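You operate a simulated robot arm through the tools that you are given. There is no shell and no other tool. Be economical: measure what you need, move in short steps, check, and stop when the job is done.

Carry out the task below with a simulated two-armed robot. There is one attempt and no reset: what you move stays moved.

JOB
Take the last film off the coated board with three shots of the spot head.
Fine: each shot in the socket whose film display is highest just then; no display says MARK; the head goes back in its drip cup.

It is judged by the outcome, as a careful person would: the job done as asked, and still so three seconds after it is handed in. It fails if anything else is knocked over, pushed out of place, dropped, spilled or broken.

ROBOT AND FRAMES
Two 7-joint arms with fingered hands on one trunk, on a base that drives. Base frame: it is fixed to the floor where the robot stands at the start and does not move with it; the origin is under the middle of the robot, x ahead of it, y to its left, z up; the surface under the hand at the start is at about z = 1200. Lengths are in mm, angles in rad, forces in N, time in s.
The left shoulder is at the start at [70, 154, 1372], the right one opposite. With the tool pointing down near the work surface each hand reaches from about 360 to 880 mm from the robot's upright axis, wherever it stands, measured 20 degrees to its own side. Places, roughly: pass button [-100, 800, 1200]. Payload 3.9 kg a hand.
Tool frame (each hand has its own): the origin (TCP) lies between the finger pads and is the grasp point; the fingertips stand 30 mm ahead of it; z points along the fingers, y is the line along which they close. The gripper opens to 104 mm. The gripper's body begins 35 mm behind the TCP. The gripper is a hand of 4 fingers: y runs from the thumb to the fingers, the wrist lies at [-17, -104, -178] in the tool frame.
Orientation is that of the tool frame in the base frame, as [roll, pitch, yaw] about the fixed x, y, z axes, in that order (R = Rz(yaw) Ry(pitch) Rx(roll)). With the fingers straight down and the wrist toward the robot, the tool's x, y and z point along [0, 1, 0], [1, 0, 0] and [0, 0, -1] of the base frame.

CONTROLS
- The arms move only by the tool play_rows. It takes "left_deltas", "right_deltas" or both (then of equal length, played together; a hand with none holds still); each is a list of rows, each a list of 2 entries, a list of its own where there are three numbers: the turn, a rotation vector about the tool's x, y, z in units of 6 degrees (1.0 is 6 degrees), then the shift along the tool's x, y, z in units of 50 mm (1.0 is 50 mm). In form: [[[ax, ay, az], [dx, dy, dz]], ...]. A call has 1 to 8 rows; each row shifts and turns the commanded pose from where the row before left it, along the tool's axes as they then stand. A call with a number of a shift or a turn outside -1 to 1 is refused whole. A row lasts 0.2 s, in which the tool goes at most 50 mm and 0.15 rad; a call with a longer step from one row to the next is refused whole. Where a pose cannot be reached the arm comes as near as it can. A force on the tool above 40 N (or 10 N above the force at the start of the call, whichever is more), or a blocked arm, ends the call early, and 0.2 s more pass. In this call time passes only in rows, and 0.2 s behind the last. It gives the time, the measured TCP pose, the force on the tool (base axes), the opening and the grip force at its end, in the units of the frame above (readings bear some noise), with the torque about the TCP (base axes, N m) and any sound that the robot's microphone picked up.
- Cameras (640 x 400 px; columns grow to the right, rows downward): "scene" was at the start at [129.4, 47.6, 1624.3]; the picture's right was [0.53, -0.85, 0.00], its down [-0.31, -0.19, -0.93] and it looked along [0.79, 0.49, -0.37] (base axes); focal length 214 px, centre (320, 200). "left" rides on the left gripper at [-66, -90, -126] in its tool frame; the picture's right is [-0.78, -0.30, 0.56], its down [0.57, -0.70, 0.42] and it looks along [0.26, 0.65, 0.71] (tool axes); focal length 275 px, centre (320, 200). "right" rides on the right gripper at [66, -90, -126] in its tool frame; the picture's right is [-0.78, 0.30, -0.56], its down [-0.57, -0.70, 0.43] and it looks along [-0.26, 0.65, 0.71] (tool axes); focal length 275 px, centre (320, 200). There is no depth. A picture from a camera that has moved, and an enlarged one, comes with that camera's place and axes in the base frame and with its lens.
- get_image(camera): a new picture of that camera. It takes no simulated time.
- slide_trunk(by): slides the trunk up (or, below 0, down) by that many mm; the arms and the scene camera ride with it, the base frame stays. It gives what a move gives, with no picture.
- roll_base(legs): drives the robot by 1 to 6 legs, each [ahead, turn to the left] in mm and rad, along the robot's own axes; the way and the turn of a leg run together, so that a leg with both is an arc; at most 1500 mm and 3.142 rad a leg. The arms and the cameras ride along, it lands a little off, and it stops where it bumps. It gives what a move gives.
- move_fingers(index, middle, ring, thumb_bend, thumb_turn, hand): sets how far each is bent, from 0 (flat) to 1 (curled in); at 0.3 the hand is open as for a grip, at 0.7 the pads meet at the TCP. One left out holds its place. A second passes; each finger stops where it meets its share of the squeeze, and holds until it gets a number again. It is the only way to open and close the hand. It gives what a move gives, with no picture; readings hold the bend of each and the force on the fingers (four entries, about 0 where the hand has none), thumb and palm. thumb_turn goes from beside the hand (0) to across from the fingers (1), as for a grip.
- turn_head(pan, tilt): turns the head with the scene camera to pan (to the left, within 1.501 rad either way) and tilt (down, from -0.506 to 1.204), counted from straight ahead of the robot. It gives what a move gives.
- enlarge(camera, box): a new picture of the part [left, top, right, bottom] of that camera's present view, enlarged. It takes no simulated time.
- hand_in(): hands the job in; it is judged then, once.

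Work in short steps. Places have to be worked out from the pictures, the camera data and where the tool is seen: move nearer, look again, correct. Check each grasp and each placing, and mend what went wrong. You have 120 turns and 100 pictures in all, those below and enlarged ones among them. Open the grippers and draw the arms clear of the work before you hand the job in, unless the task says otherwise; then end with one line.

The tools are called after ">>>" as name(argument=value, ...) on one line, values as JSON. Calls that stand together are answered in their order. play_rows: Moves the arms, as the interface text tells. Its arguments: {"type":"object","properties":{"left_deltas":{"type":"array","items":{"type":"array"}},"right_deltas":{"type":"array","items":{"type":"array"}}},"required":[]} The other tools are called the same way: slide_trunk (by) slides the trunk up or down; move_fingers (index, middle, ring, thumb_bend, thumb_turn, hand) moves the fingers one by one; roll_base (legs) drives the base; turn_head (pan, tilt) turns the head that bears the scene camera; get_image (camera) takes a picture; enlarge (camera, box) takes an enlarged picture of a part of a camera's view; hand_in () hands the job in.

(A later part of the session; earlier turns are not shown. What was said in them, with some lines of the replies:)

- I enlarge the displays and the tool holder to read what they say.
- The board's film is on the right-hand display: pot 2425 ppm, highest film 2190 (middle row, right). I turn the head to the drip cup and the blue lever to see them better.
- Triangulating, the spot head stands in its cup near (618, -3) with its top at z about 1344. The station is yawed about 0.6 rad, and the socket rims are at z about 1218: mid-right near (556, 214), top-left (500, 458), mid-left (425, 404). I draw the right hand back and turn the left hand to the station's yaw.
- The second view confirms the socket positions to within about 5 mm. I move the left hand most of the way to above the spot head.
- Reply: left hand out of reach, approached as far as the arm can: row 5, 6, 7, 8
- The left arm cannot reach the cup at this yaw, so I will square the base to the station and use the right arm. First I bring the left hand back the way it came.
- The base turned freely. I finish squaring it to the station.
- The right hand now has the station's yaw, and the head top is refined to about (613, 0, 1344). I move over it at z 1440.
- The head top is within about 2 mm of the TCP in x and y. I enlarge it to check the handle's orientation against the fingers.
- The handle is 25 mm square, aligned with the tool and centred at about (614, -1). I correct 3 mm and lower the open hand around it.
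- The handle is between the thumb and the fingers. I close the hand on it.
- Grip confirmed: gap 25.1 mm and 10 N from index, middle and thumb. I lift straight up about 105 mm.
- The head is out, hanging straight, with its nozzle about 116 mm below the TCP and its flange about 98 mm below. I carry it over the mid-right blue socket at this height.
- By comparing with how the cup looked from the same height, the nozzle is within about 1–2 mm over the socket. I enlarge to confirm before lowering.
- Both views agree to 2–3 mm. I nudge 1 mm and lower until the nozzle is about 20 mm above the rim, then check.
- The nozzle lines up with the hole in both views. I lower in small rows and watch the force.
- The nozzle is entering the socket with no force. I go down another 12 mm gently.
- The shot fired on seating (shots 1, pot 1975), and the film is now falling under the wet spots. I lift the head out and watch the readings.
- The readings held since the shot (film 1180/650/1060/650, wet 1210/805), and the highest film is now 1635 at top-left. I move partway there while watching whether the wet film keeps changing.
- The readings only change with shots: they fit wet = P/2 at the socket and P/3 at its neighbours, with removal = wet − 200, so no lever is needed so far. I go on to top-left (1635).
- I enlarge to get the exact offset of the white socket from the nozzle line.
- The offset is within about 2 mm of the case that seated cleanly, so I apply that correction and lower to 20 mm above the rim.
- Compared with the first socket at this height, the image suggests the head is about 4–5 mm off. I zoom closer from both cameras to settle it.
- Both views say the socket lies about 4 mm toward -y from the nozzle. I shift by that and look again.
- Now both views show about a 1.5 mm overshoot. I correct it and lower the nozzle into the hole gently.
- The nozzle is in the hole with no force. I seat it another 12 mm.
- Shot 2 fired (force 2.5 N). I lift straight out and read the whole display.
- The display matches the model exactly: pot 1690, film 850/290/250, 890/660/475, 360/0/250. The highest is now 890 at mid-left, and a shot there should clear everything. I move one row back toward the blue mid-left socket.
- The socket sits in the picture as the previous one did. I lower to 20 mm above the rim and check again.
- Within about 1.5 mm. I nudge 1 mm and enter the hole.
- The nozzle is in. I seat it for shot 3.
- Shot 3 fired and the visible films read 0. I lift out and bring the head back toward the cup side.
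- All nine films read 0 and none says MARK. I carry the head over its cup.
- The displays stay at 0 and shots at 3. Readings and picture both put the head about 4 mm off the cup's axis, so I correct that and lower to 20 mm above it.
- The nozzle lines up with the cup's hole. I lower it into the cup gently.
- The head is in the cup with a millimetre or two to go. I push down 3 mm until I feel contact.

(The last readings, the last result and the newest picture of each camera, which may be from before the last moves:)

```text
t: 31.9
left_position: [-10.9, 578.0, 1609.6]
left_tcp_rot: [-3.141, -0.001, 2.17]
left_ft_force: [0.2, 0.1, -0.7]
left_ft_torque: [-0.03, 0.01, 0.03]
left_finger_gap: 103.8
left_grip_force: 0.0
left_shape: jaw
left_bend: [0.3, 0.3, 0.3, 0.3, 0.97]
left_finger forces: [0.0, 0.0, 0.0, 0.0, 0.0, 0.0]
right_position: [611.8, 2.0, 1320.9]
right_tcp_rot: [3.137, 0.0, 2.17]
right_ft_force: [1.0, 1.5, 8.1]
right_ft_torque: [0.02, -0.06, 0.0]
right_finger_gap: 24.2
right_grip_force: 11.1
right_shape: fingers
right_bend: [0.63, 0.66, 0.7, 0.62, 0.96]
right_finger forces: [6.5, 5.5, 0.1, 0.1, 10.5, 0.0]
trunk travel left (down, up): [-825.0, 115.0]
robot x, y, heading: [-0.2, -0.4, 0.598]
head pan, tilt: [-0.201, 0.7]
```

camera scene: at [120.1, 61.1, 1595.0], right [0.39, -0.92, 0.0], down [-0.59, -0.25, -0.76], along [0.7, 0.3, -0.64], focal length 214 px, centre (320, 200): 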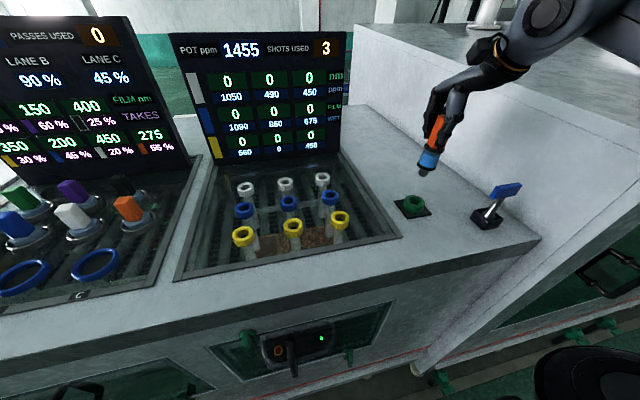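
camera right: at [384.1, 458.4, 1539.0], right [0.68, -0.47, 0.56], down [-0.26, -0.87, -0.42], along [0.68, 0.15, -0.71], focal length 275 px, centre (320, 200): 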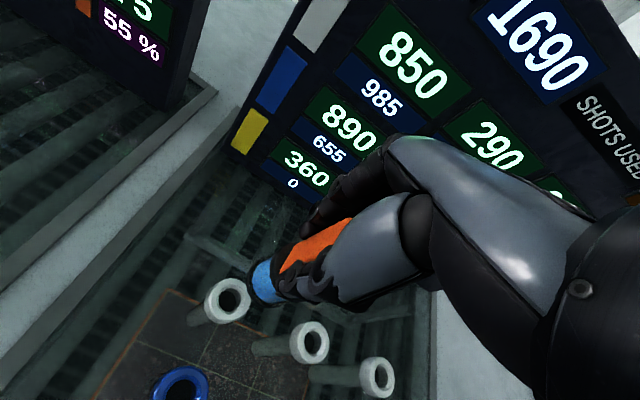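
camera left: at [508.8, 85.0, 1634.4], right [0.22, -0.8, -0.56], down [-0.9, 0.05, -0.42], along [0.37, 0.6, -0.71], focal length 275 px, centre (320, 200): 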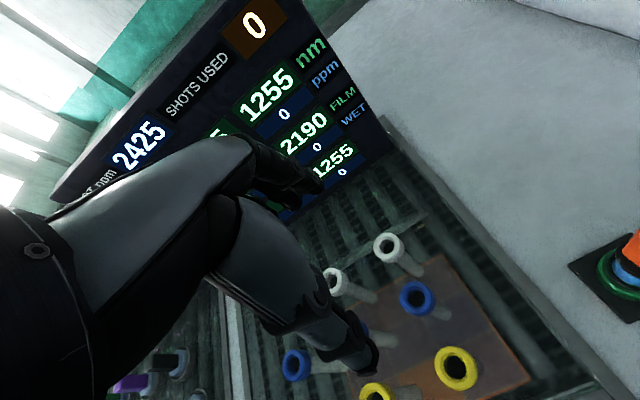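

It is seated (8 N at z 1321, the same height as at the start). I open the hand to its starting bend.

>>> move_fingers(hand="right", index=0.3, middle=0.3, ring=0.3, thumb_bend=0.3)

>>> enlarge(camera="scene", box=[370, 90, 510, 240])

```text
t: 32.9
left_position: [-9.5, 578.2, 1608.3]
left_tcp_rot: [3.142, 0.001, 2.172]
left_ft_force: [-0.7, 0.4, 0.5]
left_ft_torque: [0.04, 0.02, 0.02]
left_finger_gap: 104.0
left_grip_force: 0.1
left_shape: jaw
left_bend: [0.3, 0.3, 0.3, 0.3, 0.97]
left_finger forces: [0.0, 0.1, 0.0, 0.1, 0.0, 0.0]
right_position: [613.6, 1.2, 1319.8]
right_tcp_rot: [3.141, 0.0, 2.168]
right_ft_force: [0.7, -0.3, -0.6]
right_ft_torque: [-0.03, -0.02, 0.04]
right_finger_gap: 104.4
right_grip_force: 0.0
right_shape: fingers
right_bend: [0.3, 0.3, 0.3, 0.3, 0.97]
right_finger forces: [0.0, 0.1, 0.1, 0.0, 0.0, 0.1]
trunk travel left (down, up): [-825.0, 115.0]
robot x, y, heading: [-0.8, -0.3, 0.596]
head pan, tilt: [-0.201, 0.7]
```

```text
2.67 times, centred on (440, 165) of scene
camera zoom: at [120.4, 59.7, 1595.0], right [0.39, -0.92, 0.0], down [-0.59, -0.25, -0.76], along [0.7, 0.3, -0.64], focal length 572 px, centre (0, 293)
```

zoom: 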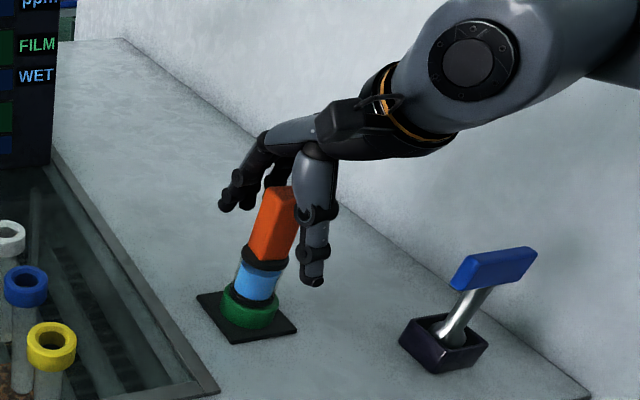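

The head stands upright and free in its cup. I lift straight up and draw the hand back.

>>> play_rows(right_deltas=[[[0, 0, 0], [0, 0, -0.8]], [[0, 0, 0], [0, 0, -0.9]], [[0, 0, 0], [0, 0, -0.9]], [[0, 0, 0], [0, 0, -0.9]], [[0, 0, 0], [0, -0.7, -0.6]], [[0, 0, 0], [0, -0.7, -0.6]], [[0, 0, 0], [0, -0.7, -0.3]], [[0, 0, 0], [0, -0.7, 0]]])

>>> get_image(camera="scene")

>>> enlarge(camera="scene", box=[170, 25, 360, 170])

```text
t: 34.7
left_position: [-13.5, 576.5, 1608.0]
left_tcp_rot: [3.137, 0.002, 2.17]
left_ft_force: [-0.1, 0.1, 0.6]
left_ft_torque: [0.0, -0.03, 0.01]
left_finger_gap: 103.8
left_grip_force: 0.1
left_shape: jaw
left_bend: [0.3, 0.3, 0.3, 0.3, 0.97]
left_finger forces: [0.0, 0.0, 0.1, 0.0, 0.0, 0.1]
right_position: [493.2, -79.0, 1573.6]
right_tcp_rot: [3.139, 0.001, 2.168]
right_ft_force: [0.0, -0.3, -0.4]
right_ft_torque: [-0.03, -0.06, 0.01]
right_finger_gap: 104.7
right_grip_force: 0.1
right_shape: fingers
right_bend: [0.3, 0.3, 0.3, 0.3, 0.97]
right_finger forces: [0.1, 0.0, 0.1, 0.0, 0.0, 0.1]
trunk travel left (down, up): [-825.0, 115.0]
robot x, y, heading: [1.1, -1.1, 0.598]
head pan, tilt: [-0.201, 0.7]
```

```text
32 pictures are left
camera scene: at [115.3, 58.4, 1595.5], right [0.39, -0.92, 0.0], down [-0.59, -0.25, -0.77], along [0.71, 0.3, -0.64], focal length 214 px, centre (320, 200)
```

scene: 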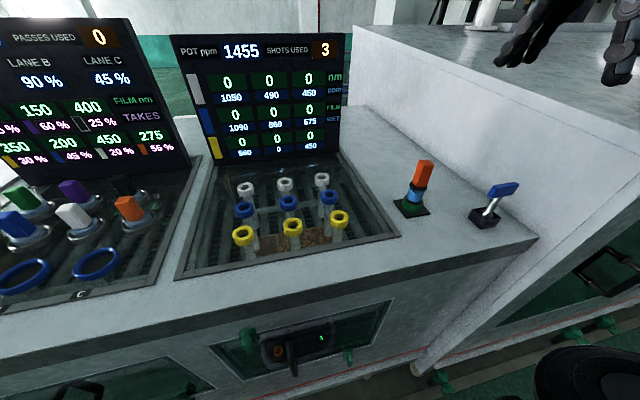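

```text
2.76 times, centred on (265, 98) of scene
camera zoom: at [115.3, 58.4, 1595.5], right [0.39, -0.92, 0.0], down [-0.59, -0.25, -0.77], along [0.71, 0.3, -0.64], focal length 592 px, centre (472, 483)
```

zoom: 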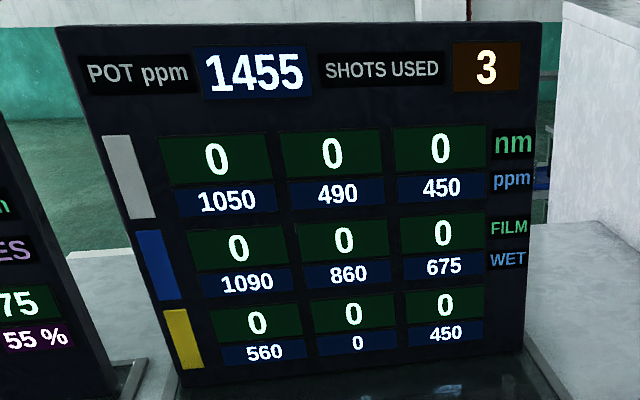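

All nine films read 0 after three shots, no display says MARK, the head stands in its cup, and both hands are open and clear. I hand the job in.

>>> hand_in()

```text
The job is handed in.
```

The film is off the board: three shots (mid-right 2190, top-left 1635, mid-left 890, each the highest reading at the time) took all nine displays to 0 with no MARK, and the head is back in its drip cup.
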